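You operate a simulated robot arm through the tools that you are given. There is no shell and no other tool. Be economical: measure what you need, move in short steps, check, and stop when the job is done.

You run a simulated robot arm. Do the job below in one go: nothing can be reset, and whatever is moved stays where it is left.

## Task
Put the white puck labelled "8" from the top of the pallet load on top of the green valve with hose tails there and the white puck marked "9" on the clear plate. Fetch the blue suction cup and set it on the drawings. Any order will do. Set down upright: blue suction cup.
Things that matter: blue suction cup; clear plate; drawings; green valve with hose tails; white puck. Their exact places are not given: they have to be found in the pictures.

Only the result counts: the job must be done as asked and must still hold three seconds after the hand-in. Knocking over, shifting, dropping, spilling or breaking anything else fails it.

## Robot
A 7-joint arm with a vacuum gripper on a trunk, on a base that drives. Base frame: it is fixed to the floor where the robot stands at the start and does not move with it; the origin is under the middle of the robot, x ahead of it, y to its left, z up; the surface under the hand at the start is at about z = 0.7. Lengths are in m, angles in degrees, forces in N, time in s.
Its first joint turns from -149.0 to 149.0 degrees. Places, roughly: blue suction cup (4x4x6 cm) [0.7, -3.6, 0.9]; drawings [-2.75, -4.5, 1]. Payload 1.06 kg.
Tool frame: the origin (TCP) lies in the middle of the cups' lips, and z points out of the cups. The gripper has 1 cup of 0.024 m across, covering 0.024 by 0.024 m (tool x, y); the bellows give 0.008 m. With the vacuum on, a cup seals on a smooth face that it is pressed against (1 to 4 N); it does not hold porous or soft things. The pull reaches 23 N.
Orientation is told as [roll, pitch, yaw] about the base's x, y, z axes, in that order, counted from this pose: with the cups facing straight down, the tool's x points along the base's -x, its y along +y and its z along -z.

## Interface
- The arm moves only by the tool nudge_tool. Its argument "deltas" is a list of rows, each a list of 7 numbers: the shift along the base's x, y, z in units of 500 mm (1.0 is 500 mm), then the turn, a rotation vector about the base's x, y, z in units of 60 degrees (1.0 is 60 degrees), then the vacuum: 1 switches it on, 0 off. In form: [[dx, dy, dz, ax, ay, az, vac], ...]. A call has 1 to 12 rows; each row is the pose to reach, as a shift and turn from the pose commanded when the call began. A call with a number of a shift or a turn outside -1 to 1 is refused whole. Rows are played at 5 a second. More than 0.05 m and 8.6 degrees between two rows, or a gripper value outside its range, and nothing of the call is played. A pose out of reach is approached as far as the arm can. The call stops where the force on the tool passes 40 N (or 10 N more than at its start, if that is more) or the arm is blocked; 0.2 s more then pass. The pull builds up within a second once a cup has sealed. Time passes only in rows, and 0.2 s behind the last, so rows that repeat a pose give it time. The reply holds the time, the measured pose of the TCP, the force on the tool along the base axes and the pull of the vacuum, in the units named above and with some noise, with the torque about the TCP (base axes, N m) and any sound that the robot's microphone picked up.
- Cameras (640 x 400 px; columns grow to the right, rows downward): "scene" is now at [0.0365, 0.1898, 1.4679]; the picture's right is [0.25, -0.97, 0.00], its down [-0.64, -0.16, -0.75] and it looks along [0.73, 0.19, -0.66] (base axes); focal length 247 px, centre (320, 200). "wrist" rides on the gripper at [0.078, 0.019, -0.096] in the tool frame; the picture's right is [-0.24, 0.97, 0.00], its down [-0.71, -0.17, -0.69] and it looks along [-0.67, -0.16, 0.73] (tool axes); focal length 243 px, centre (320, 200).
- camera(camera): a new picture of that camera. No time passes.
- raise_lower(by): slides the trunk up (or, below 0, down) by that many m; the arm and the scene camera ride with it, the base frame stays. It gives what a move gives, with no picture.
- steer(legs): drives the robot by 1 to 6 legs, each [ahead, turn to the left] in m and degrees, along the robot's own axes; the way and the turn of a leg run together, so that a leg with both is an arc; at most 1.5 m and 180 degrees a leg. The arm and the cameras ride along, it lands a little off, and it stops where it bumps. It gives what a move gives.
- pan_tilt(pan, tilt): turns the head with the scene camera to pan (to the left, within 155 degrees either way) and tilt (down, from -29 to 69), counted from straight ahead of the robot. It gives what a move gives.
- point_at(camera, pixels): for up to 12 pixels [column, row] of the newest picture of that camera ("zoom" is the newest enlarged one), the place [x, y, z] in the base frame of the surface seen there, good to about 0.003 m. No time passes.
- close_up(camera, box): a new picture of the part [left, top, right, bottom] of that camera's present view, enlarged. No time passes.
- finish_job(): hands the job in; it is judged then, once.

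Go step by step. Measure first, check grasps and placings, and put right what went wrong. The budget is 110 turns and 78 pictures, counting those below and the enlarged ones. Unless the task says otherwise, let go and move clear before handing in, and close with one line.

The tools are called as name(argument=value, ...) on one line, values as JSON. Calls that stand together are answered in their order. nudge_tool: Moves the arm, as the interface text tells. Its arguments: {"type":"object","properties":{"deltas":{"type":"array"}},"required":["deltas"]} The other tools are called the same way: raise_lower (by) slides the trunk up or down; steer (legs) drives the base; pan_tilt (pan, tilt) turns the head that bears the scene camera; camera (camera) takes a picture; point_at (camera, pixels) gives the place of the surface under pixels of a picture; close_up (camera, box) takes an enlarged picture of a part of a camera's view; finish_job () hands the job in.

At the start:

```text
t: 0.0
eef_pos: [0.7381, 0.1189, 0.9341]
ee_rot: [0.0, 0.0, 0.0]
wrist_force: [0.2, 1.1, 0.3]
moment: [0.0, 0.03, -0.01]
pull: 0.0
trunk travel left (down, up): [-0.525, 0.185]
robot x, y, heading: [-0.0022, 0.002, -0.1]
head pan, tilt: [14.4, 41.1]
```

scene: 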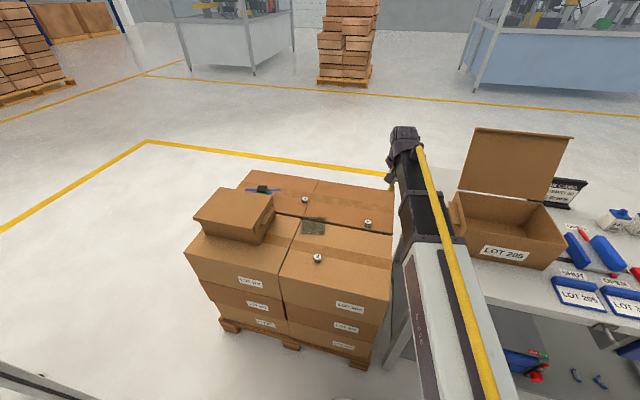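
wrist: 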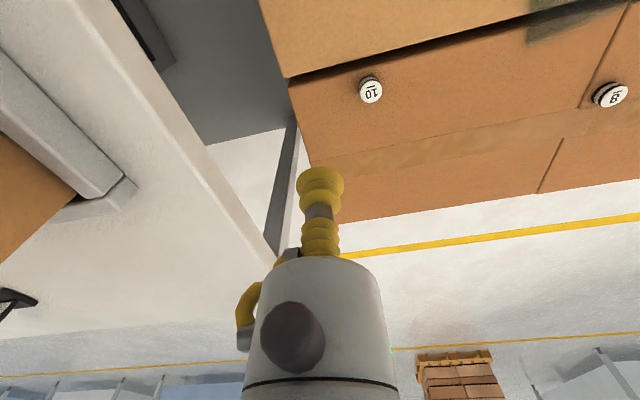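

The scene shows three pucks on the pallet load near (304,200), (367,223) and (318,258), a green thing near (262,189), and a clear plate near (313,226). I'll enlarge that and measure.

close_up(camera="scene", box=[180, 160, 400, 298])

point_at(camera="scene", pixels=[[304, 199], [367, 222], [318, 257], [262, 188], [313, 226], [302, 233], [325, 220], [305, 218], [322, 234], [340, 270], [230, 205], [340, 215]])

```text
2.90 times, centred on (290, 229) of scene
```

zoom: 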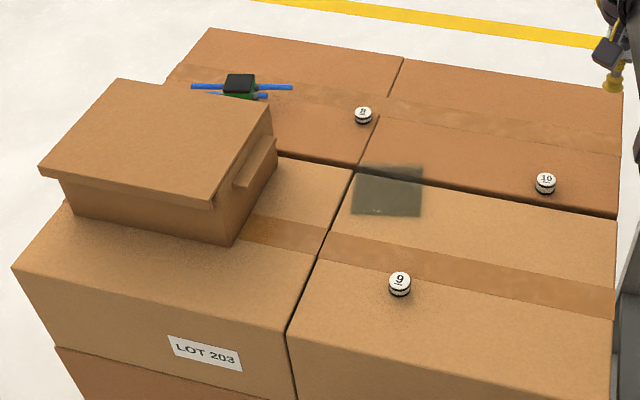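

```text
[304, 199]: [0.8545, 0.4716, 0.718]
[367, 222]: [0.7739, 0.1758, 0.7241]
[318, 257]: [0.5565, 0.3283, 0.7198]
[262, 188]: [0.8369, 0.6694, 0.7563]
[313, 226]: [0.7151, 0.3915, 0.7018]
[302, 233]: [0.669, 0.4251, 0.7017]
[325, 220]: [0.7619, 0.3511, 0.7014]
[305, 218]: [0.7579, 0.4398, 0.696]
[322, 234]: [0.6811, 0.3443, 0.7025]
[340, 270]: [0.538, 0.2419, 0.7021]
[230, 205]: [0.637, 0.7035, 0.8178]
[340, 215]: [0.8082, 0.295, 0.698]
```

The zoom shows "8" by (363,114), "9" by (400,283) and "10" by (546,183). I'll enlarge the valve and each puck for exact points.

close_up(camera="scene", box=[240, 175, 320, 225])

point_at(camera="zoom", pixels=[[512, 190], [175, 97], [150, 85], [200, 85], [165, 110], [190, 72]])

```text
8.00 times, centred on (280, 200) of scene
```

zoom: 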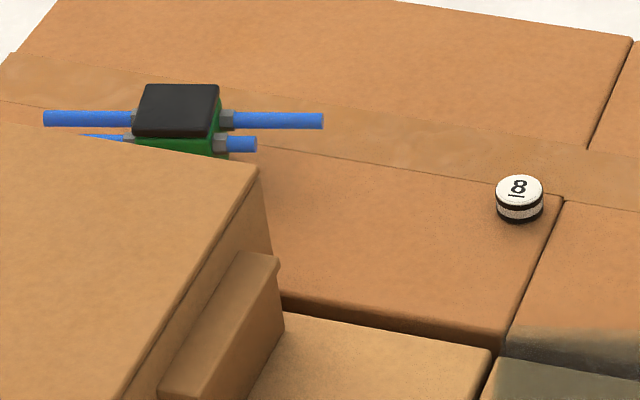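

```text
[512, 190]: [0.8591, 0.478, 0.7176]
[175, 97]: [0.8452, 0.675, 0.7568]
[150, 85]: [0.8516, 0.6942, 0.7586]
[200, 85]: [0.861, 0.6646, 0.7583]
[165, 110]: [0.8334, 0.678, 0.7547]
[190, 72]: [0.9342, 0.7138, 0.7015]
```

point_at(camera="zoom", pixels=[[150, 88], [214, 89], [208, 132], [138, 132], [177, 110], [519, 188], [519, 178], [519, 198], [500, 190], [540, 190]])

close_up(camera="scene", box=[290, 213, 354, 273])

```text
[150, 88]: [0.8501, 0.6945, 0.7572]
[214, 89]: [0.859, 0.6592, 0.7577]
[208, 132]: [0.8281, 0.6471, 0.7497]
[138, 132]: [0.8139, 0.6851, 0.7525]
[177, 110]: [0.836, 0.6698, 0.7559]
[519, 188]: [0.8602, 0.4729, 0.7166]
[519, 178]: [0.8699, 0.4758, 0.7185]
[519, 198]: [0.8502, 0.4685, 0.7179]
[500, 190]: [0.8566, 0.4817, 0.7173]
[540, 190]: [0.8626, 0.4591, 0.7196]
```

```text
6.67 times, centred on (322, 243) of scene
```

zoom: 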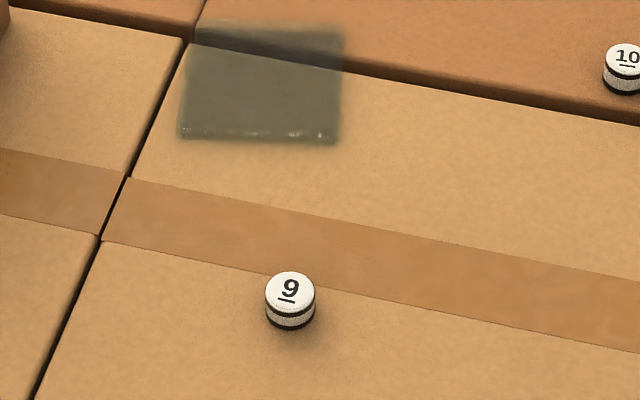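

point_at(camera="zoom", pixels=[[290, 290], [270, 290], [311, 290], [290, 276], [290, 306], [260, 85], [195, 35], [335, 40], [330, 132], [185, 130], [255, 133], [260, 60]])

```text
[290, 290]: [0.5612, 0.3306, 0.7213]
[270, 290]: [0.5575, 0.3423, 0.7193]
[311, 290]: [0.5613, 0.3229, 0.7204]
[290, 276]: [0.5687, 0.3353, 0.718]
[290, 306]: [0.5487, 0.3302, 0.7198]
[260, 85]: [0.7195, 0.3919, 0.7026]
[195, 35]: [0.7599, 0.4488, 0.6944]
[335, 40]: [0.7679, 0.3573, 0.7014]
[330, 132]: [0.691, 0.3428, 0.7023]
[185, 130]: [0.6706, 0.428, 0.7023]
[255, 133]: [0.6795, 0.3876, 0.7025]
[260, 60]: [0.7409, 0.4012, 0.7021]
```

Puck 9 is at (0.559,0.331,0.72), the plate centre near (0.718,0.392), puck 8 at (0.859,0.471,0.718) and the valve top at (0.838,0.672,0.756). I'll go above puck 9 first.

nudge_tool(deltas=[[-0.06, 0.071, 0, 0, 0, 0, 0], [-0.12, 0.142, 0, 0, 0, 0, 0], [-0.18, 0.213, 0, 0, 0, 0, 0], [-0.24, 0.284, 0, 0, 0, 0, 0], [-0.3, 0.355, 0, 0, 0, 0, 0], [-0.358, 0.425, 0, 0, 0, 0, 0], [-0.358, 0.425, -0.09, 0, 0, 0, 0], [-0.358, 0.425, -0.18, 0, 0, 0, 0], [-0.358, 0.425, -0.27, 0, 0, 0, 0], [-0.358, 0.425, -0.36, 0, 0, 0, 0], [-0.358, 0.425, -0.39, 0, 0, 0, 0], [-0.358, 0.425, -0.39, 0, 0, 0, 0]])

camera(camera="wrist")

camera(camera="scene")

```text
t: 2.6
eef_pos: [0.56, 0.3329, 0.7372]
ee_rot: [0.0, 0.0, 0.1]
wrist_force: [0.2, 0.3, 0.3]
moment: [-0.02, 0.0, 0.0]
pull: 0.1
trunk travel left (down, up): [-0.525, 0.185]
robot x, y, heading: [-0.0011, -0.0042, 0.0]
head pan, tilt: [14.4, 41.1]
```

```text
72 pictures are left
```

wrist: 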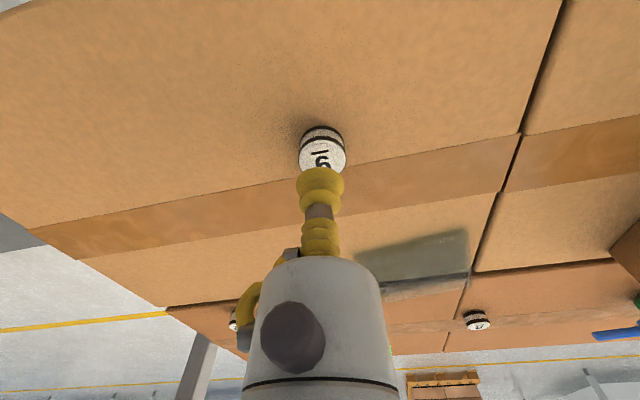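

```text
71 pictures are left
```

scene: 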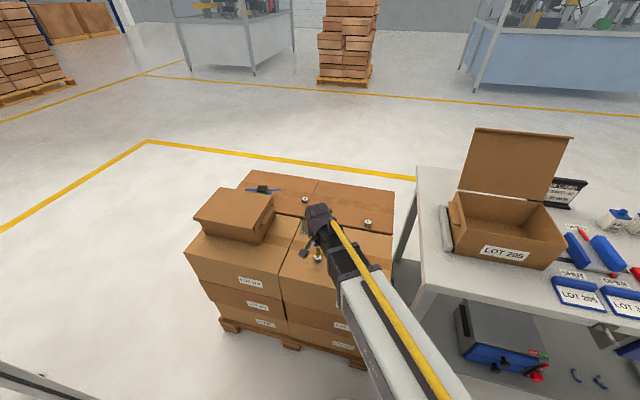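

The cup hangs right over puck 9 (wrist 322,150). I'll press down with vacuum and lift.

nudge_tool(deltas=[[0, 0, -0.02, 0, 0, 0, 1], [0, 0, -0.034, 0, 0, 0, 1], [0, 0, -0.04, 0, 0, 0, 1], [0, 0, -0.042, 0, 0, 0, 1], [0, 0, -0.042, 0, 0, 0, 1], [0, 0, -0.042, 0, 0, 0, 1], [0, 0, -0.042, 0, 0, 0, 1]])

```text
t: 4.2
eef_pos: [0.5592, 0.3325, 0.7183]
ee_rot: [0.1, 0.0, 0.0]
wrist_force: [0.2, -0.1, 0.4]
moment: [0.03, 0.0, -0.03]
pull: 23.1
trunk travel left (down, up): [-0.525, 0.185]
robot x, y, heading: [-0.0002, 0.0014, -0.2]
head pan, tilt: [14.4, 41.1]
```

Sealed (pull 23). Lift and carry to above the plate.

nudge_tool(deltas=[[0, 0, 0.06, 0, 0, 0, 1], [0, 0, 0.15, 0, 0, 0, 1], [0.08, 0.03, 0.15, 0, 0, 0, 1], [0.16, 0.06, 0.15, 0, 0, 0, 1], [0.24, 0.09, 0.15, 0, 0, 0, 1], [0.318, 0.119, 0.15, 0, 0, 0, 1], [0.318, 0.119, 0.08, 0, 0, 0, 1], [0.318, 0.119, 0.06, 0, 0, 0, 1], [0.318, 0.119, 0.06, 0, 0, 0, 1]])

camera(camera="wrist")

close_up(camera="scene", box=[265, 180, 375, 249])

```text
t: 6.2
eef_pos: [0.7161, 0.3906, 0.7473]
ee_rot: [0.1, 0.0, 0.0]
wrist_force: [0.8, -0.9, 0.4]
moment: [0.03, 0.0, 0.01]
pull: 23.3
trunk travel left (down, up): [-0.525, 0.185]
robot x, y, heading: [0.0017, -0.0015, -0.0]
head pan, tilt: [14.4, 41.1]
```

```text
70 pictures are left
```

wrist: 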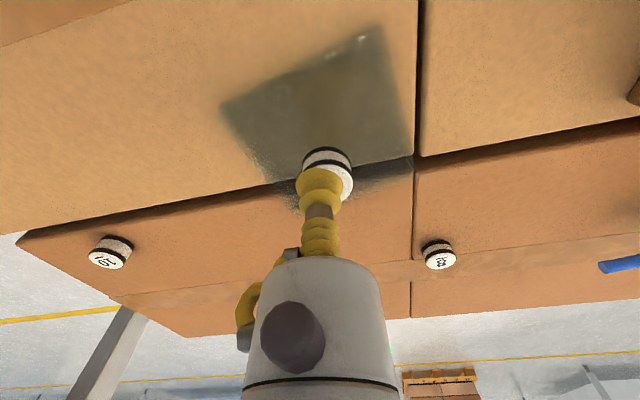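

```text
5.80 times, centred on (320, 214) of scene
```

zoom: 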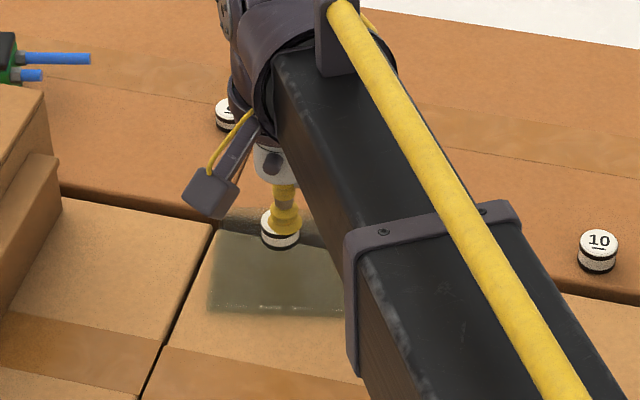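

The puck hangs over the middle of the plate. I'll lower in small steps, watching force.

nudge_tool(deltas=[[0, 0, -0.016, 0, 0, 0, 1], [0, 0, -0.028, 0, 0, 0, 1], [0, 0, -0.034, 0, 0, 0, 1], [0, 0, -0.034, 0, 0, 0, 1]])

```text
t: 7.2
eef_pos: [0.7186, 0.3904, 0.73]
ee_rot: [0.0, 0.0, 0.0]
wrist_force: [0.3, -0.1, -0.5]
moment: [0.02, 0.01, 0.01]
pull: 22.4
trunk travel left (down, up): [-0.525, 0.185]
robot x, y, heading: [-0.0014, -0.001, -0.0]
head pan, tilt: [14.4, 41.1]
```

nudge_tool(deltas=[[0, 0, -0.004, 0, 0, 0, 1], [0, 0, -0.008, 0, 0, 0, 1], [0, 0, -0.008, 0, 0, 0, 1]])

close_up(camera="wrist", box=[200, 20, 430, 220])

```text
t: 8.0
eef_pos: [0.7166, 0.3919, 0.7273]
ee_rot: [-0.1, -0.1, 0.0]
wrist_force: [-0.1, -0.4, 2.0]
moment: [0.03, -0.03, 0.0]
pull: 22.7
trunk travel left (down, up): [-0.525, 0.185]
robot x, y, heading: [-0.0003, -0.002, -0.0]
head pan, tilt: [14.4, 41.1]
```

```text
2.00 times, centred on (315, 120) of wrist
```

zoom: 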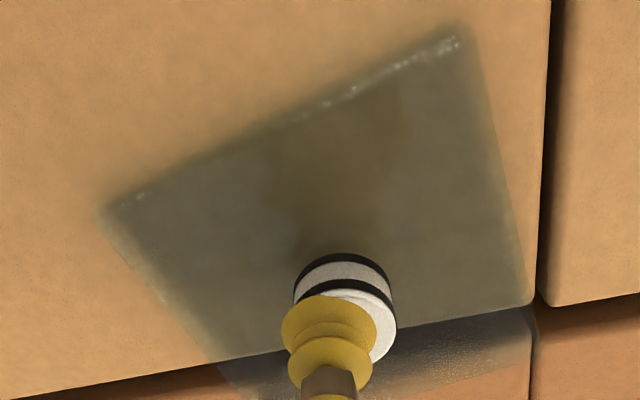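

Contact at 2 N, with the puck well within the plate. Release and lift.

nudge_tool(deltas=[[0, 0, 0, 0, 0, 0, 0], [0, 0, 0, 0, 0, 0, 0], [0, 0, 0, 0, 0, 0, 0], [0, 0, 0, 0, 0, 0, 0], [0, 0, 0.006, 0, 0, 0, 0], [0, 0, 0.03, 0, 0, 0, 0], [0, 0, 0.1, 0, 0, 0, 0], [0, 0, 0.2, 0, 0, 0, 0], [0, 0, 0.3, 0, 0, 0, 0], [0, 0, 0.4, 0, 0, 0, 0]])

camera(camera="wrist")

close_up(camera="scene", box=[180, 160, 400, 298])

```text
t: 10.2
eef_pos: [0.7184, 0.3885, 0.9281]
ee_rot: [0.0, 0.1, 0.0]
wrist_force: [-0.7, -0.4, 0.3]
moment: [0.0, 0.0, -0.03]
pull: 0.1
trunk travel left (down, up): [-0.525, 0.185]
robot x, y, heading: [-0.0002, 0.0015, 0.1]
head pan, tilt: [14.4, 41.1]
```

```text
67 pictures are left
```

wrist: 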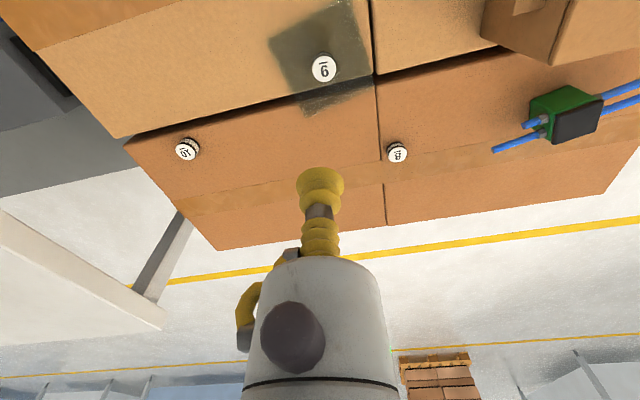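

```text
2.90 times, centred on (290, 229) of scene
```

zoom: 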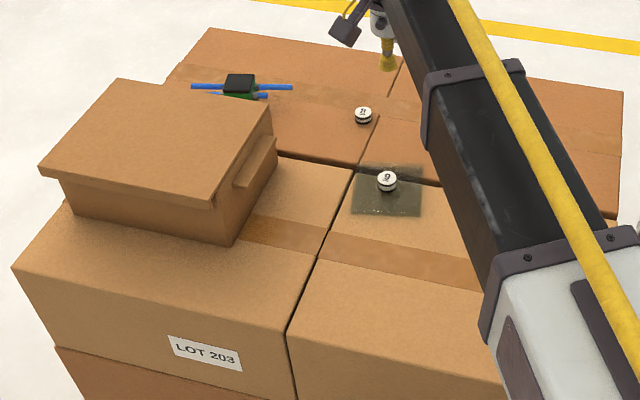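

Puck 9 sits on the plate. The valve is out of reach from here, so I'll look left and around for room to shift the base.

pan_tilt(pan=75, tilt=45)

camera(camera="scene")

pan_tilt(pan=-90, tilt=30)

camera(camera="scene")

pan_tilt(pan=-145, tilt=30)

camera(camera="scene")

```text
t: 11.5
eef_pos: [0.7167, 0.3898, 0.9279]
ee_rot: [0.0, 0.0, 0.0]
wrist_force: [-0.4, 0.7, -0.3]
moment: [0.02, 0.01, 0.02]
pull: 0.0
trunk travel left (down, up): [-0.525, 0.185]
robot x, y, heading: [-0.0016, 0.0004, -0.3]
head pan, tilt: [75.0, 45.0]
```

```text
65 pictures are left
```

scene: 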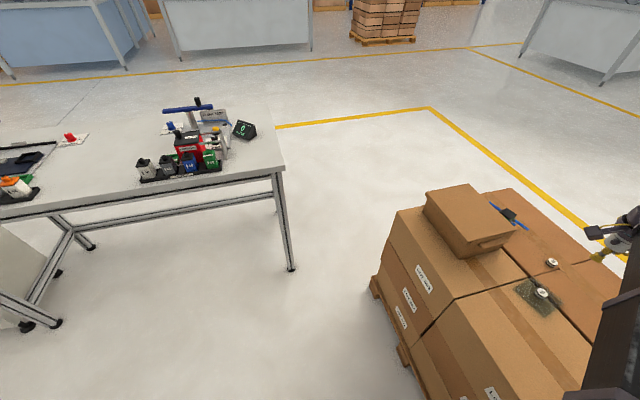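

```text
t: 14.0
eef_pos: [0.7183, 0.39, 0.9269]
ee_rot: [-0.1, 0.1, 0.0]
wrist_force: [-0.5, 0.7, -0.1]
moment: [0.01, -0.04, 0.04]
pull: 0.2
trunk travel left (down, up): [-0.525, 0.185]
robot x, y, heading: [-0.0011, 0.0018, -0.1]
head pan, tilt: [-90.0, 30.0]
```

```text
64 pictures are left
```

scene: 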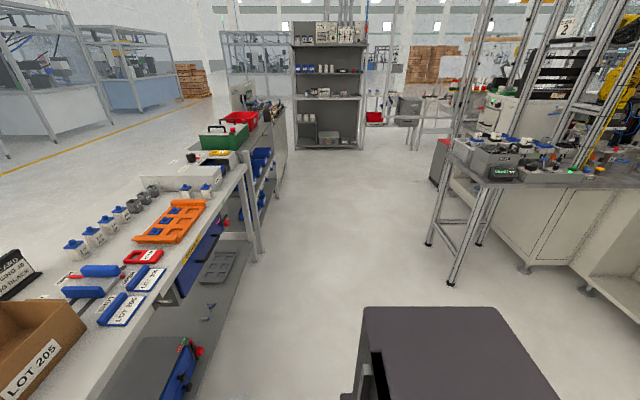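

```text
t: 15.3
eef_pos: [0.7181, 0.3896, 0.9264]
ee_rot: [-0.1, 0.0, -0.1]
wrist_force: [-0.1, -0.5, 0.5]
moment: [0.02, 0.02, 0.01]
pull: 0.1
trunk travel left (down, up): [-0.525, 0.185]
robot x, y, heading: [-0.0002, 0.0007, -0.1]
head pan, tilt: [-145.0, 30.0]
```

```text
63 pictures are left
```

scene: 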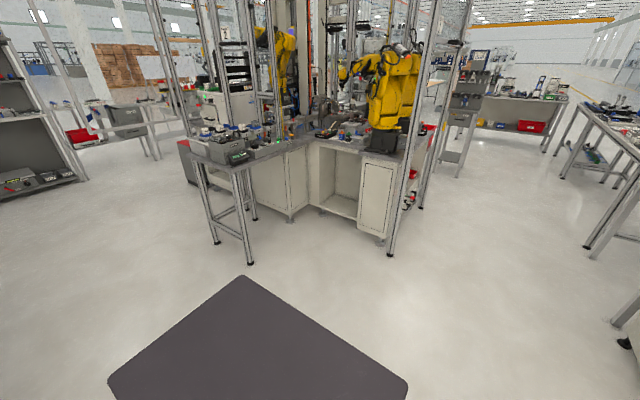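

Floor behind is free; the left table's corner is near (0.2,1.05), so I'll shift left with a right-turn, reverse, left-turn, ahead manoeuvre.

steer(legs=[[0, -30], [-0.58, 0], [0, 30], [0.48, 0]])

pan_tilt(pan=20, tilt=41)

camera(camera="scene")

```text
t: 23.9
eef_pos: [0.7062, 0.6829, 0.9272]
ee_rot: [0.0, 0.0, 0.5]
wrist_force: [-0.7, -0.1, 0.4]
moment: [0.01, -0.03, -0.01]
pull: 0.2
trunk travel left (down, up): [-0.525, 0.185]
robot x, y, heading: [-0.008, 0.2846, 0.3]
head pan, tilt: [-145.0, 30.0]
```

```text
t: 26.5
eef_pos: [0.7067, 0.6824, 0.9266]
ee_rot: [0.0, 0.1, 0.5]
wrist_force: [-0.4, -0.8, -0.8]
moment: [0.0, 0.02, 0.04]
pull: 0.0
trunk travel left (down, up): [-0.525, 0.185]
robot x, y, heading: [-0.0063, 0.2843, 0.6]
head pan, tilt: [20.0, 41.0]
```

```text
62 pictures are left
```

scene: 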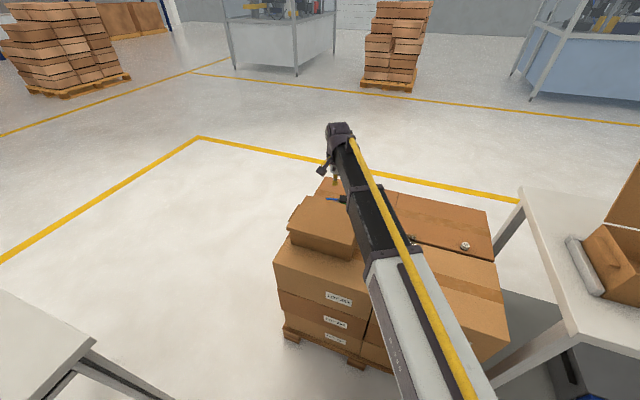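

Base is at (−0.007,0.284) as wished. Move the tool above puck 8 and look with the wrist camera.

nudge_tool(deltas=[[0.051, -0.071, 0, 0, 0, 0, 0], [0.102, -0.142, 0, 0, 0, 0, 0], [0.153, -0.213, 0, 0, 0, 0, 0], [0.204, -0.284, 0, 0, 0, 0, 0], [0.255, -0.355, 0, 0, 0, 0, 0], [0.305, -0.424, 0, 0, 0, 0, 0], [0.305, -0.424, -0.09, 0, 0, 0, 0], [0.305, -0.424, -0.18, 0, 0, 0, 0], [0.305, -0.424, -0.27, 0, 0, 0, 0], [0.305, -0.424, -0.36, 0, 0, 0, 0], [0.305, -0.424, -0.36, 0, 0, 0, 0]])

camera(camera="wrist")

camera(camera="scene")

```text
t: 28.9
eef_pos: [0.8591, 0.4729, 0.7466]
ee_rot: [0.0, 0.1, 0.5]
wrist_force: [-0.4, 0.1, 0.3]
moment: [0.03, 0.01, 0.0]
pull: 0.0
trunk travel left (down, up): [-0.525, 0.185]
robot x, y, heading: [-0.0093, 0.2842, 0.6]
head pan, tilt: [20.0, 41.0]
```

```text
61 pictures are left
```

wrist: 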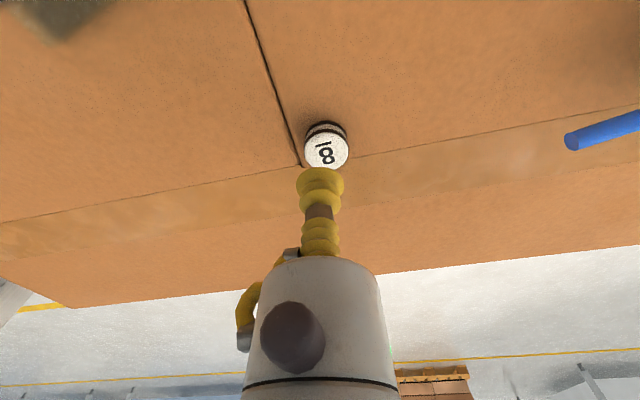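

```text
60 pictures are left
```

scene: 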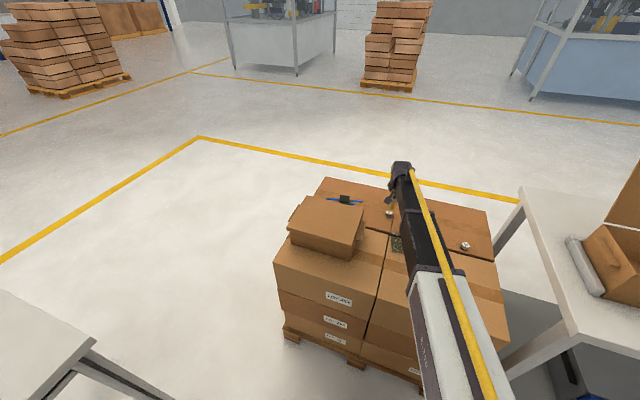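

point_at(camera="wrist", pixels=[[327, 151], [308, 150], [345, 150], [327, 165]])

close_up(camera="scene", box=[280, 170, 410, 251])

point_at(camera="scene", pixels=[[345, 199], [345, 204], [363, 206], [362, 229], [340, 201], [350, 201]])

```text
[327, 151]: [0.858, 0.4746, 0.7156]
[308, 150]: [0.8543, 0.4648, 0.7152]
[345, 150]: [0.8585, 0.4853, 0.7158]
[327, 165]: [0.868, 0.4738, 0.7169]
```

```text
4.92 times, centred on (345, 210) of scene
```

zoom: 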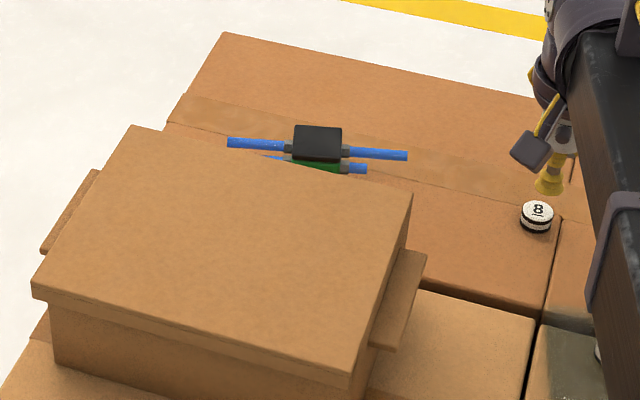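

```text
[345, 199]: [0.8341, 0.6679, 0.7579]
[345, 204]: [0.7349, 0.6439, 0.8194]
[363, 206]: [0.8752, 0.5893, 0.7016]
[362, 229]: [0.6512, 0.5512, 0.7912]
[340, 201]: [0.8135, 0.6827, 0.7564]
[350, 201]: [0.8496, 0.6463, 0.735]
```

Puck 8 top is centred at (0.858,0.4745,0.716), 2 mm off the tool. Press and grip.

nudge_tool(deltas=[[-0.001, 0.004, -0.03, 0, 0, 0, 1], [-0.001, 0.004, -0.052, 0, 0, 0, 1], [-0.001, 0.004, -0.06, 0, 0, 0, 1], [-0.001, 0.004, -0.065, 0, 0, 0, 1], [-0.001, 0.004, -0.065, 0, 0, 0, 1], [-0.001, 0.004, -0.065, 0, 0, 0, 1], [-0.001, 0.004, -0.065, 0, 0, 0, 1]])

```text
t: 30.5
eef_pos: [0.8585, 0.473, 0.715]
ee_rot: [0.0, 0.0, 0.5]
wrist_force: [-0.1, -0.4, 0.7]
moment: [0.05, -0.01, 0.01]
pull: 22.6
trunk travel left (down, up): [-0.525, 0.185]
robot x, y, heading: [-0.0114, 0.2868, 0.8]
head pan, tilt: [20.0, 41.0]
```

Sealed. Lift and carry to above the valve.

nudge_tool(deltas=[[0, 0, 0.06, 0, 0, 0, 1], [0, 0, 0.15, 0, 0, 0, 1], [0, 0, 0.24, 0, 0, 0, 1], [-0.01, 0.09, 0.26, 0, 0, 0, 1], [-0.02, 0.18, 0.26, 0, 0, 0, 1], [-0.03, 0.27, 0.26, 0, 0, 0, 1], [-0.04, 0.35, 0.26, 0, 0, 0, 1], [-0.041, 0.397, 0.26, 0, 0, 0, 1], [-0.041, 0.397, 0.18, 0, 0, 0, 1], [-0.041, 0.397, 0.16, 0, 0, 0, 1], [-0.041, 0.397, 0.16, 0, 0, 0, 1]])

camera(camera="wrist")

close_up(camera="scene", box=[280, 170, 410, 251])

```text
t: 32.9
eef_pos: [0.8369, 0.67, 0.7968]
ee_rot: [0.0, 0.0, 0.5]
wrist_force: [0.6, -0.3, 0.1]
moment: [0.02, -0.03, -0.03]
pull: 22.2
trunk travel left (down, up): [-0.525, 0.185]
robot x, y, heading: [-0.0098, 0.282, -0.1]
head pan, tilt: [20.0, 41.0]
```

```text
58 pictures are left
```

wrist: 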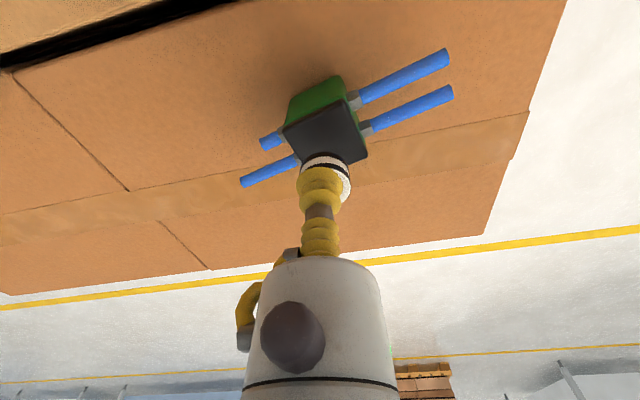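

```text
4.92 times, centred on (345, 210) of scene
```

zoom: 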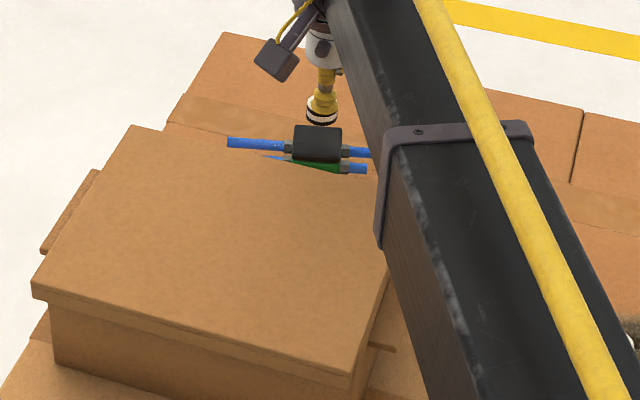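

point_at(camera="wrist", pixels=[[288, 131], [352, 107], [364, 155], [298, 158], [320, 130]])

```text
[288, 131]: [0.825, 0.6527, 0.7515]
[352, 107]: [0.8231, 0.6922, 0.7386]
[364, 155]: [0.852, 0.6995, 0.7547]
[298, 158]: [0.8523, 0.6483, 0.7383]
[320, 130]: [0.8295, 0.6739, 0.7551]
```

Valve top centre is about (0.838,0.673,0.756); the tool needs 2 mm more y. Lower gently.

nudge_tool(deltas=[[0.001, 0.004, -0.02, 0, 0, 0, 1], [0.001, 0.004, -0.036, 0, 0, 0, 1], [0.001, 0.004, -0.042, 0, 0, 0, 1], [0.001, 0.004, -0.042, 0, 0, 0, 1]])

```text
t: 33.9
eef_pos: [0.8384, 0.6733, 0.7739]
ee_rot: [0.0, 0.0, 0.5]
wrist_force: [-0.5, -0.1, 0.2]
moment: [0.03, -0.02, -0.02]
pull: 23.0
trunk travel left (down, up): [-0.525, 0.185]
robot x, y, heading: [-0.0051, 0.2851, 0.4]
head pan, tilt: [20.0, 41.0]
```

nudge_tool(deltas=[[0, 0, -0.003, 0, 0, 0, 1], [0, 0, -0.006, 0, 0, 0, 1], [0, 0, -0.006, 0, 0, 0, 1]])

close_up(camera="wrist", box=[230, 60, 430, 220])

```text
t: 34.7
eef_pos: [0.8381, 0.6722, 0.7707]
ee_rot: [0.0, 0.0, 0.5]
wrist_force: [0.3, -0.3, -0.4]
moment: [0.01, 0.01, 0.0]
pull: 22.8
trunk travel left (down, up): [-0.525, 0.185]
robot x, y, heading: [-0.008, 0.2855, 0.5]
head pan, tilt: [20.0, 41.0]
```

```text
2.50 times, centred on (330, 140) of wrist
```

zoom: 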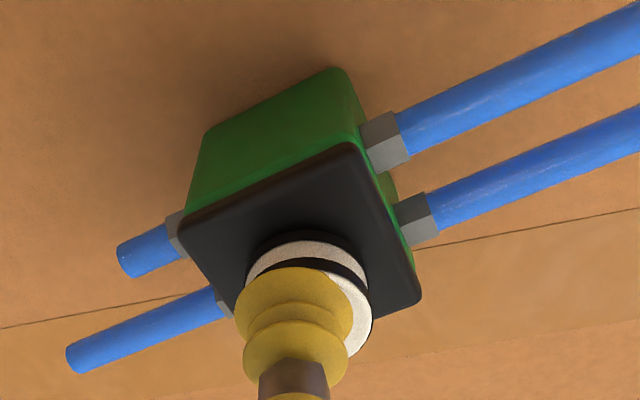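

Nearly touching; the puck looks centred. Lower a bit more.

nudge_tool(deltas=[[0, 0, -0.002, 0, 0, 0, 1], [0, 0, -0.004, 0, 0, 0, 1], [0, 0, -0.004, 0, 0, 0, 1]])

```text
t: 35.5
eef_pos: [0.839, 0.6732, 0.769]
ee_rot: [-0.1, 0.0, 0.4]
wrist_force: [-0.6, 0.6, 1.4]
moment: [0.0, 0.05, 0.02]
pull: 22.7
trunk travel left (down, up): [-0.525, 0.185]
robot x, y, heading: [-0.0071, 0.2866, 0.5]
head pan, tilt: [20.0, 41.0]
```

nudge_tool(deltas=[[0, 0, -0.002, 0, 0, 0, 1], [0, 0, -0.002, 0, 0, 0, 1]])

```text
t: 36.1
eef_pos: [0.8389, 0.6721, 0.7687]
ee_rot: [0.0, 0.1, 0.5]
wrist_force: [-0.4, 0.0, 6.1]
moment: [0.01, -0.05, -0.04]
pull: 22.5
trunk travel left (down, up): [-0.525, 0.185]
robot x, y, heading: [-0.0088, 0.2854, 0.1]
head pan, tilt: [20.0, 41.0]
```

Contact confirmed. Back off the squeeze slightly, release, wait, and lift.

nudge_tool(deltas=[[0, 0, 0.002, 0, 0, 0, 1], [0, 0, 0.002, 0, 0, 0, 0], [0, 0, 0.002, 0, 0, 0, 0], [0, 0, 0.002, 0, 0, 0, 0], [0, 0, 0.002, 0, 0, 0, 0], [0, 0, 0.01, 0, 0, 0, 0], [0, 0, 0.04, 0, 0, 0, 0], [0, 0, 0.12, 0, 0, 0, 0], [0, 0, 0.2, 0, 0, 0, 0], [0, 0, 0.29, 0, 0, 0, 0]])

camera(camera="wrist")

close_up(camera="scene", box=[280, 170, 410, 251])

```text
t: 38.3
eef_pos: [0.8377, 0.6717, 0.9121]
ee_rot: [0.0, 0.0, 0.5]
wrist_force: [0.0, 0.0, -0.4]
moment: [-0.03, -0.01, 0.0]
pull: 0.0
trunk travel left (down, up): [-0.525, 0.185]
robot x, y, heading: [-0.0048, 0.2871, 0.6]
head pan, tilt: [20.0, 41.0]
```

```text
55 pictures are left
```

wrist: 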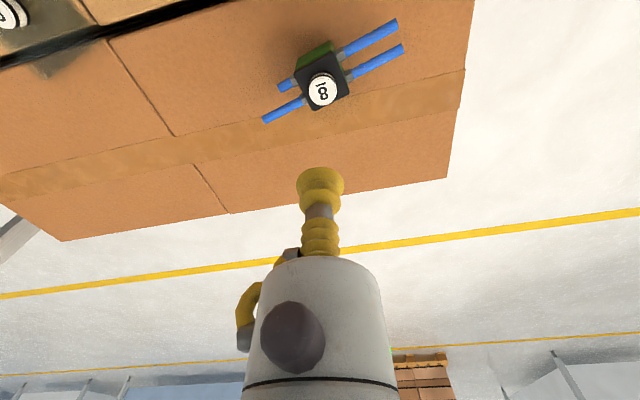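

```text
4.92 times, centred on (345, 210) of scene
```

zoom: 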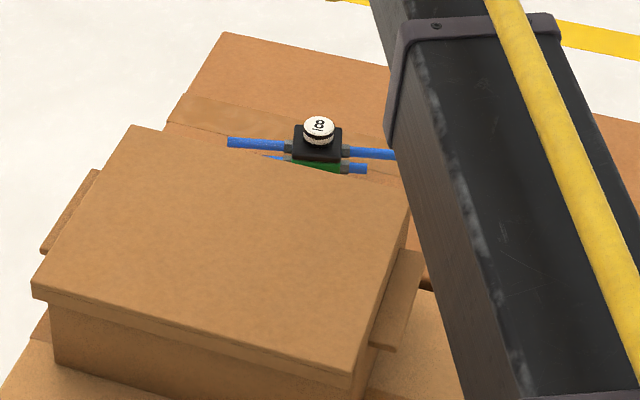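

Puck 8 sits on the valve. Now I'll retract the arm in front of the robot for driving to the suction cup.

nudge_tool(deltas=[[-0.03, -0.04, 0.06, 0, 0, 0, 0], [-0.08, -0.1, 0.1, 0, 0, 0, 0], [-0.13, -0.17, 0.13, 0, 0, 0, 0], [-0.18, -0.24, 0.16, 0, 0, 0, 0], [-0.23, -0.31, 0.18, 0, 0, 0, 0], [-0.28, -0.38, 0.2, 0, 0, 0, 0], [-0.33, -0.45, 0.22, 0, 0, 0, 0], [-0.38, -0.52, 0.24, 0, 0, 0, 0], [-0.43, -0.59, 0.24, 0, 0, 0, 0], [-0.48, -0.66, 0.24, 0, 0, 0, 0], [-0.53, -0.73, 0.24, 0, 0, 0, 0], [-0.56, -0.77, 0.24, 0, 0, 0, 0]])

pan_tilt(pan=-90, tilt=20)

camera(camera="scene")

close_up(camera="scene", box=[180, 60, 440, 222])

```text
t: 40.9
eef_pos: [0.5566, 0.2859, 1.0317]
ee_rot: [0.1, -0.1, 0.5]
wrist_force: [0.3, -0.3, 0.3]
moment: [-0.01, -0.03, 0.04]
pull: 0.1
trunk travel left (down, up): [-0.525, 0.185]
robot x, y, heading: [-0.0083, 0.2879, 0.6]
head pan, tilt: [20.0, 41.0]
```

```text
t: 42.7
eef_pos: [0.5585, 0.287, 1.0316]
ee_rot: [0.0, 0.0, 0.5]
wrist_force: [0.3, -0.1, 0.5]
moment: [0.02, 0.0, -0.01]
pull: 0.0
trunk travel left (down, up): [-0.525, 0.185]
robot x, y, heading: [-0.0109, 0.2863, 0.3]
head pan, tilt: [-90.0, 20.0]
```

```text
53 pictures are left
```

scene: 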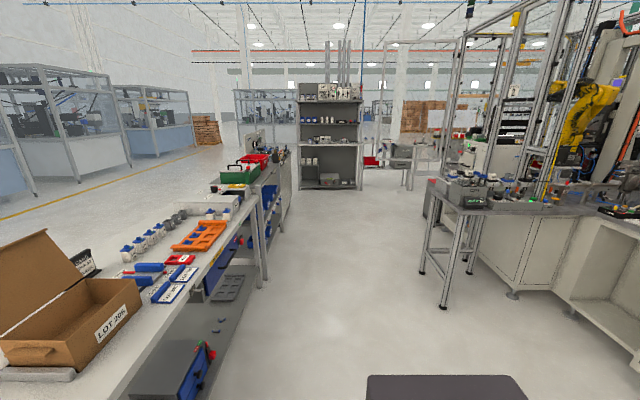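

```text
2.46 times, centred on (310, 141) of scene
```

zoom: 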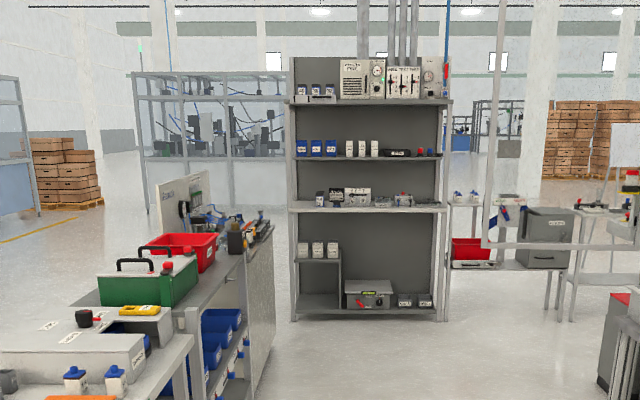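

point_at(camera="zoom", pixels=[[140, 282], [190, 245], [236, 240], [260, 228], [255, 380], [370, 205], [330, 315], [195, 195], [470, 210], [550, 222], [150, 345], [470, 190]])

point_at(camera="scene", pixels=[[443, 305], [421, 272], [512, 295], [265, 282], [255, 190], [600, 325], [370, 165], [450, 190]])

close_up(camera="scene", box=[210, 110, 310, 200])

```text
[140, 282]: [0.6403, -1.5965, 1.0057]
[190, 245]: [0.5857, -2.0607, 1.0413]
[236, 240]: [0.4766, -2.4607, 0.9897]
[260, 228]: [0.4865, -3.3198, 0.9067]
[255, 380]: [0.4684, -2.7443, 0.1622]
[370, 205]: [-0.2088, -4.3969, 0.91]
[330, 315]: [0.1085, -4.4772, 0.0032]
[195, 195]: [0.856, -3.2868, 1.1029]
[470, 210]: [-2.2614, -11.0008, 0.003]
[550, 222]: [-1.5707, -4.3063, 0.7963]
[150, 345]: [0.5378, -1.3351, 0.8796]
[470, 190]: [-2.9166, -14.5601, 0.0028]
```

```text
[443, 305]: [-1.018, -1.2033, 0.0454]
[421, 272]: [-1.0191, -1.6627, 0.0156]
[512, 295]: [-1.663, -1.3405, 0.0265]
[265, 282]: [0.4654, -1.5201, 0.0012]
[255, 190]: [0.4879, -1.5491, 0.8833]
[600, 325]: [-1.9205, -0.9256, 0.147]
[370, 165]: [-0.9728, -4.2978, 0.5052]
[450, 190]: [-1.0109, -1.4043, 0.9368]
```

```text
4.44 times, centred on (260, 155) of scene
```

zoom: 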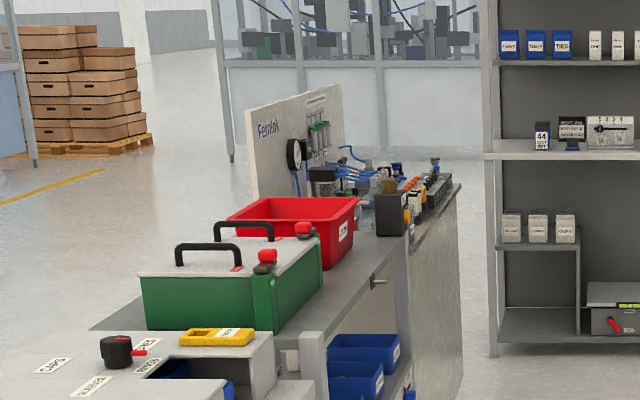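

The bench front edge is at x≈0.48 and its top z≈0.9; the corridor is free for x −0.9…0.45. I'll raise the trunk, back off, turn right and drive down it part way.

raise_lower(by=0.15)

steer(legs=[[-0.27, 0], [0, -90], [1.5, 0], [1.4, 0]])

pan_tilt(pan=50, tilt=35)

camera(camera="scene")

```text
t: 44.5
eef_pos: [0.5586, 0.2875, 1.1815]
ee_rot: [0.0, 0.0, 0.6]
wrist_force: [-0.5, -0.1, -0.3]
moment: [-0.01, -0.01, -0.03]
pull: 0.1
trunk travel left (down, up): [-0.675, 0.035]
robot x, y, heading: [-0.0041, 0.2855, 0.4]
head pan, tilt: [-90.0, 20.0]
```

```text
t: 63.8
eef_pos: [-0.4996, -3.1481, 1.1817]
ee_rot: [0.0, 0.0, -95.5]
wrist_force: [-0.1, -0.8, -0.2]
moment: [0.03, -0.02, 0.0]
pull: 0.1
trunk travel left (down, up): [-0.675, 0.035]
robot x, y, heading: [-0.4407, -2.5851, -95.6]
head pan, tilt: [-90.0, 20.0]
```

```text
t: 66.0
eef_pos: [-0.4997, -3.1476, 1.1816]
ee_rot: [0.0, 0.0, -95.5]
wrist_force: [-0.7, -0.2, 0.6]
moment: [0.0, -0.01, -0.02]
pull: 0.0
trunk travel left (down, up): [-0.675, 0.035]
robot x, y, heading: [-0.4428, -2.5832, -95.6]
head pan, tilt: [50.0, 35.0]
```

```text
50 pictures are left
```

scene: 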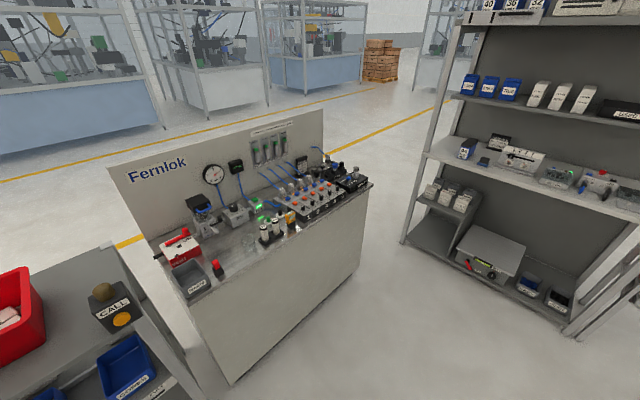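

close_up(camera="scene", box=[180, 140, 380, 265])

point_at(camera="scene", pixels=[[262, 232], [290, 215], [330, 160], [370, 182], [190, 300], [325, 195], [350, 178], [290, 185], [403, 243]])

```text
3.20 times, centred on (280, 202) of scene
```

zoom: 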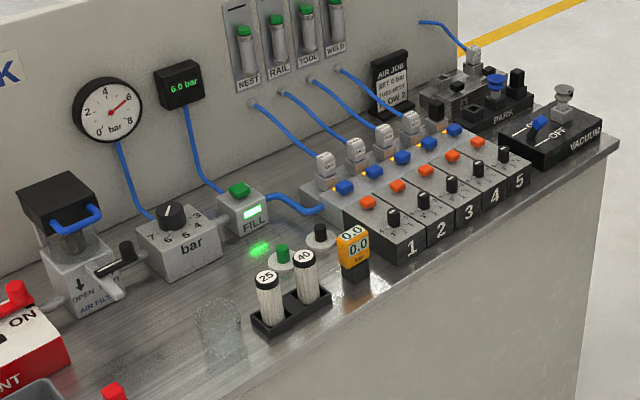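

```text
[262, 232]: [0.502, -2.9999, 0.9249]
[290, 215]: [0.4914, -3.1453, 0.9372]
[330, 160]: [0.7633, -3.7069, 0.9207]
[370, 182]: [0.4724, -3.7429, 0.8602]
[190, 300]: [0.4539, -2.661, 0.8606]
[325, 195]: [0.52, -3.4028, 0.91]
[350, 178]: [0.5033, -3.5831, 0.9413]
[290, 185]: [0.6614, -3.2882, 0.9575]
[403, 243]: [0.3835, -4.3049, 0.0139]
```

The blue cup stands on the "PARK" block at the bench's far end (zoom 495,85). I'll drive to face it.

steer(legs=[[0.95, 0], [0, 95.6], [0.4, 0]])

pan_tilt(pan=0, tilt=42)

camera(camera="scene")

camera(camera="wrist")

```text
t: 77.2
eef_pos: [0.4364, -3.4864, 1.181]
ee_rot: [0.0, 0.1, 3.1]
wrist_force: [-0.9, -0.3, -0.1]
moment: [0.03, 0.02, 0.01]
pull: 0.1
trunk travel left (down, up): [-0.675, 0.035]
robot x, y, heading: [-0.1324, -3.5134, 3.3]
head pan, tilt: [50.0, 35.0]
```

```text
t: 78.4
eef_pos: [0.4346, -3.4864, 1.1818]
ee_rot: [0.0, 0.0, 3.1]
wrist_force: [0.0, 0.2, 0.3]
moment: [0.0, 0.0, 0.01]
pull: 0.0
trunk travel left (down, up): [-0.675, 0.035]
robot x, y, heading: [-0.1276, -3.5129, 3.2]
head pan, tilt: [0.0, 42.0]
```

```text
48 pictures are left
```

scene: 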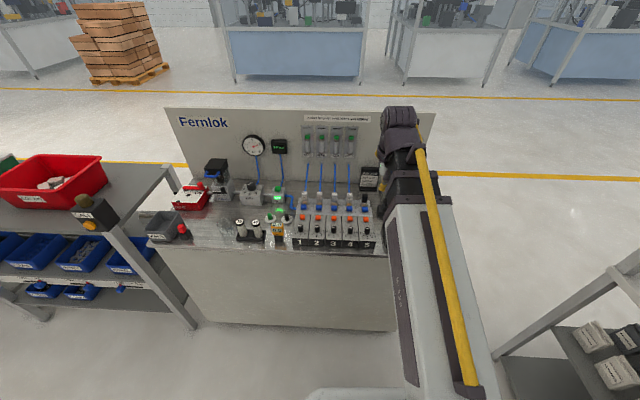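

```text
47 pictures are left
```

wrist: 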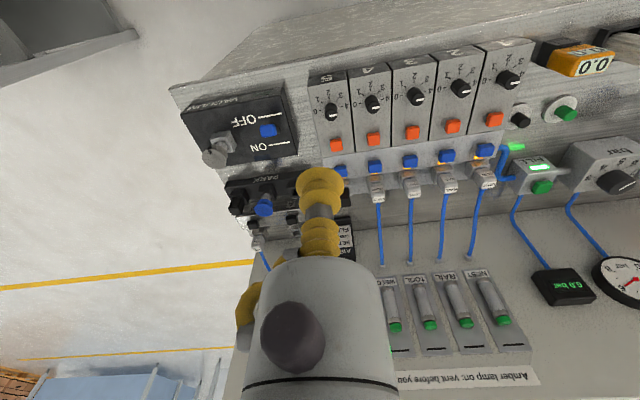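

close_up(camera="wrist", box=[210, 150, 340, 250])

point_at(camera="zoom", pixels=[[265, 285], [250, 240], [140, 250], [250, 285], [280, 285], [265, 270], [265, 300]])

```text
4.00 times, centred on (275, 200) of wrist
```

zoom: 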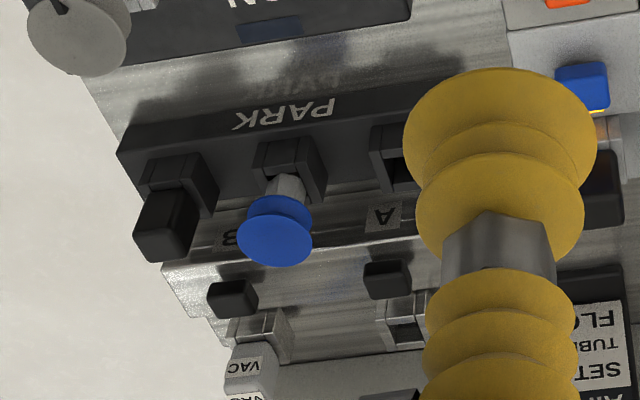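

```text
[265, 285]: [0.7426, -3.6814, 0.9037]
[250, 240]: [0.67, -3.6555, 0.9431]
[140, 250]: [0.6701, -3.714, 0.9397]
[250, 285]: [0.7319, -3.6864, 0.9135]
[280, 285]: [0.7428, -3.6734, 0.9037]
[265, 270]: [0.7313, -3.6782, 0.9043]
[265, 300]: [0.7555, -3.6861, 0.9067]
```

point_at(camera="zoom", pixels=[[275, 245], [245, 243], [306, 243], [275, 230], [275, 260], [285, 190], [165, 215], [270, 150], [310, 160], [380, 215], [200, 150], [210, 225]])

nudge_tool(deltas=[[0.06, -0.06, -0.03, 0, 0, 0, 0], [0.12, -0.12, -0.06, 0, 0, 0, 0], [0.18, -0.18, -0.06, 0, 0, 0, 0], [0.22, -0.22, -0.06, 0, 0, 0, 0], [0.22, -0.22, -0.06, 0, 0, 0, 0]])

camera(camera="wrist")

camera(camera="scene")

```text
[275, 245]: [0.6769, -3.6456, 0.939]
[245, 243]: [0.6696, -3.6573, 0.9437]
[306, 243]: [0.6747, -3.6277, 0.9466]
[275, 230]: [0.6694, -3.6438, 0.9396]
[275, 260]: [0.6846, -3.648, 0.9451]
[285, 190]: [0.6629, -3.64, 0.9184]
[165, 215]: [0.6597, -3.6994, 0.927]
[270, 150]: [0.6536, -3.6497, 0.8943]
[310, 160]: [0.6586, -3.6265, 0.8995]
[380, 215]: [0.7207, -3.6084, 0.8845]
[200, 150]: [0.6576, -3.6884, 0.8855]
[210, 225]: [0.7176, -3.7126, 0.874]
```

```text
t: 79.6
eef_pos: [0.5449, -3.5977, 1.1514]
ee_rot: [0.1, 0.0, 3.0]
wrist_force: [-0.5, -0.9, 0.1]
moment: [0.0, -0.03, 0.02]
pull: 0.1
trunk travel left (down, up): [-0.675, 0.035]
robot x, y, heading: [-0.1261, -3.5134, 3.3]
head pan, tilt: [0.0, 42.0]
```

```text
45 pictures are left
```

wrist: 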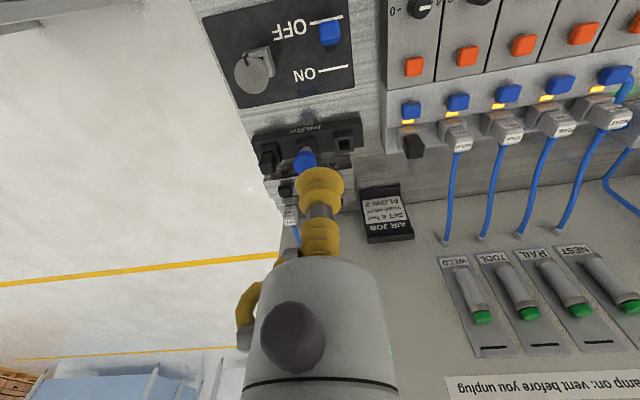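

```text
44 pictures are left
```

scene: 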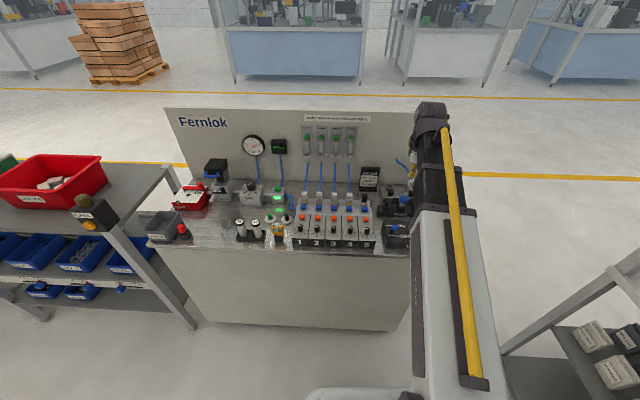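

close_up(camera="scene", box=[360, 170, 424, 240])

close_up(camera="wrist", box=[240, 110, 360, 200])

```text
5.71 times, centred on (392, 205) of scene
```

zoom: 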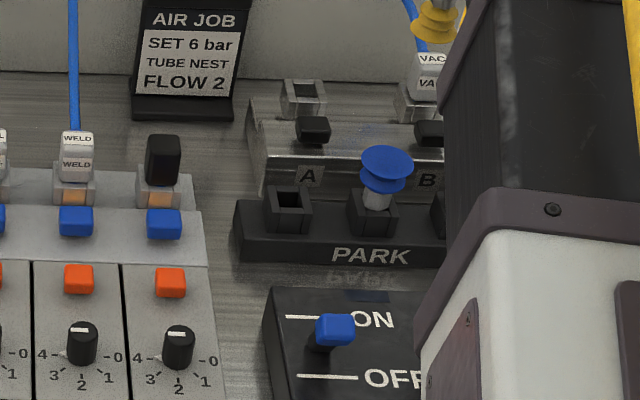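

```text
4.44 times, centred on (300, 155) of wrist
```

zoom: 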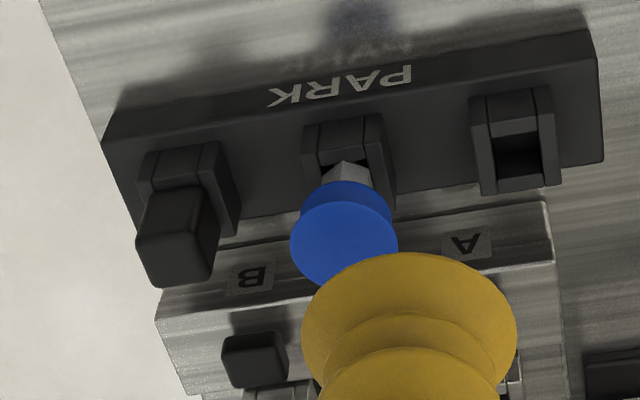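

point_at(camera="zoom", pixels=[[343, 240], [297, 240], [392, 240], [343, 210], [320, 270], [343, 225]])

```text
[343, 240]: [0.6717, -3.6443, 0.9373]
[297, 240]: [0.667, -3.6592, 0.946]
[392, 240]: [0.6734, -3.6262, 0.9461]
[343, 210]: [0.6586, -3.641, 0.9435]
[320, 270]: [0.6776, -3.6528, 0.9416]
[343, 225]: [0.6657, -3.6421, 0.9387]
```

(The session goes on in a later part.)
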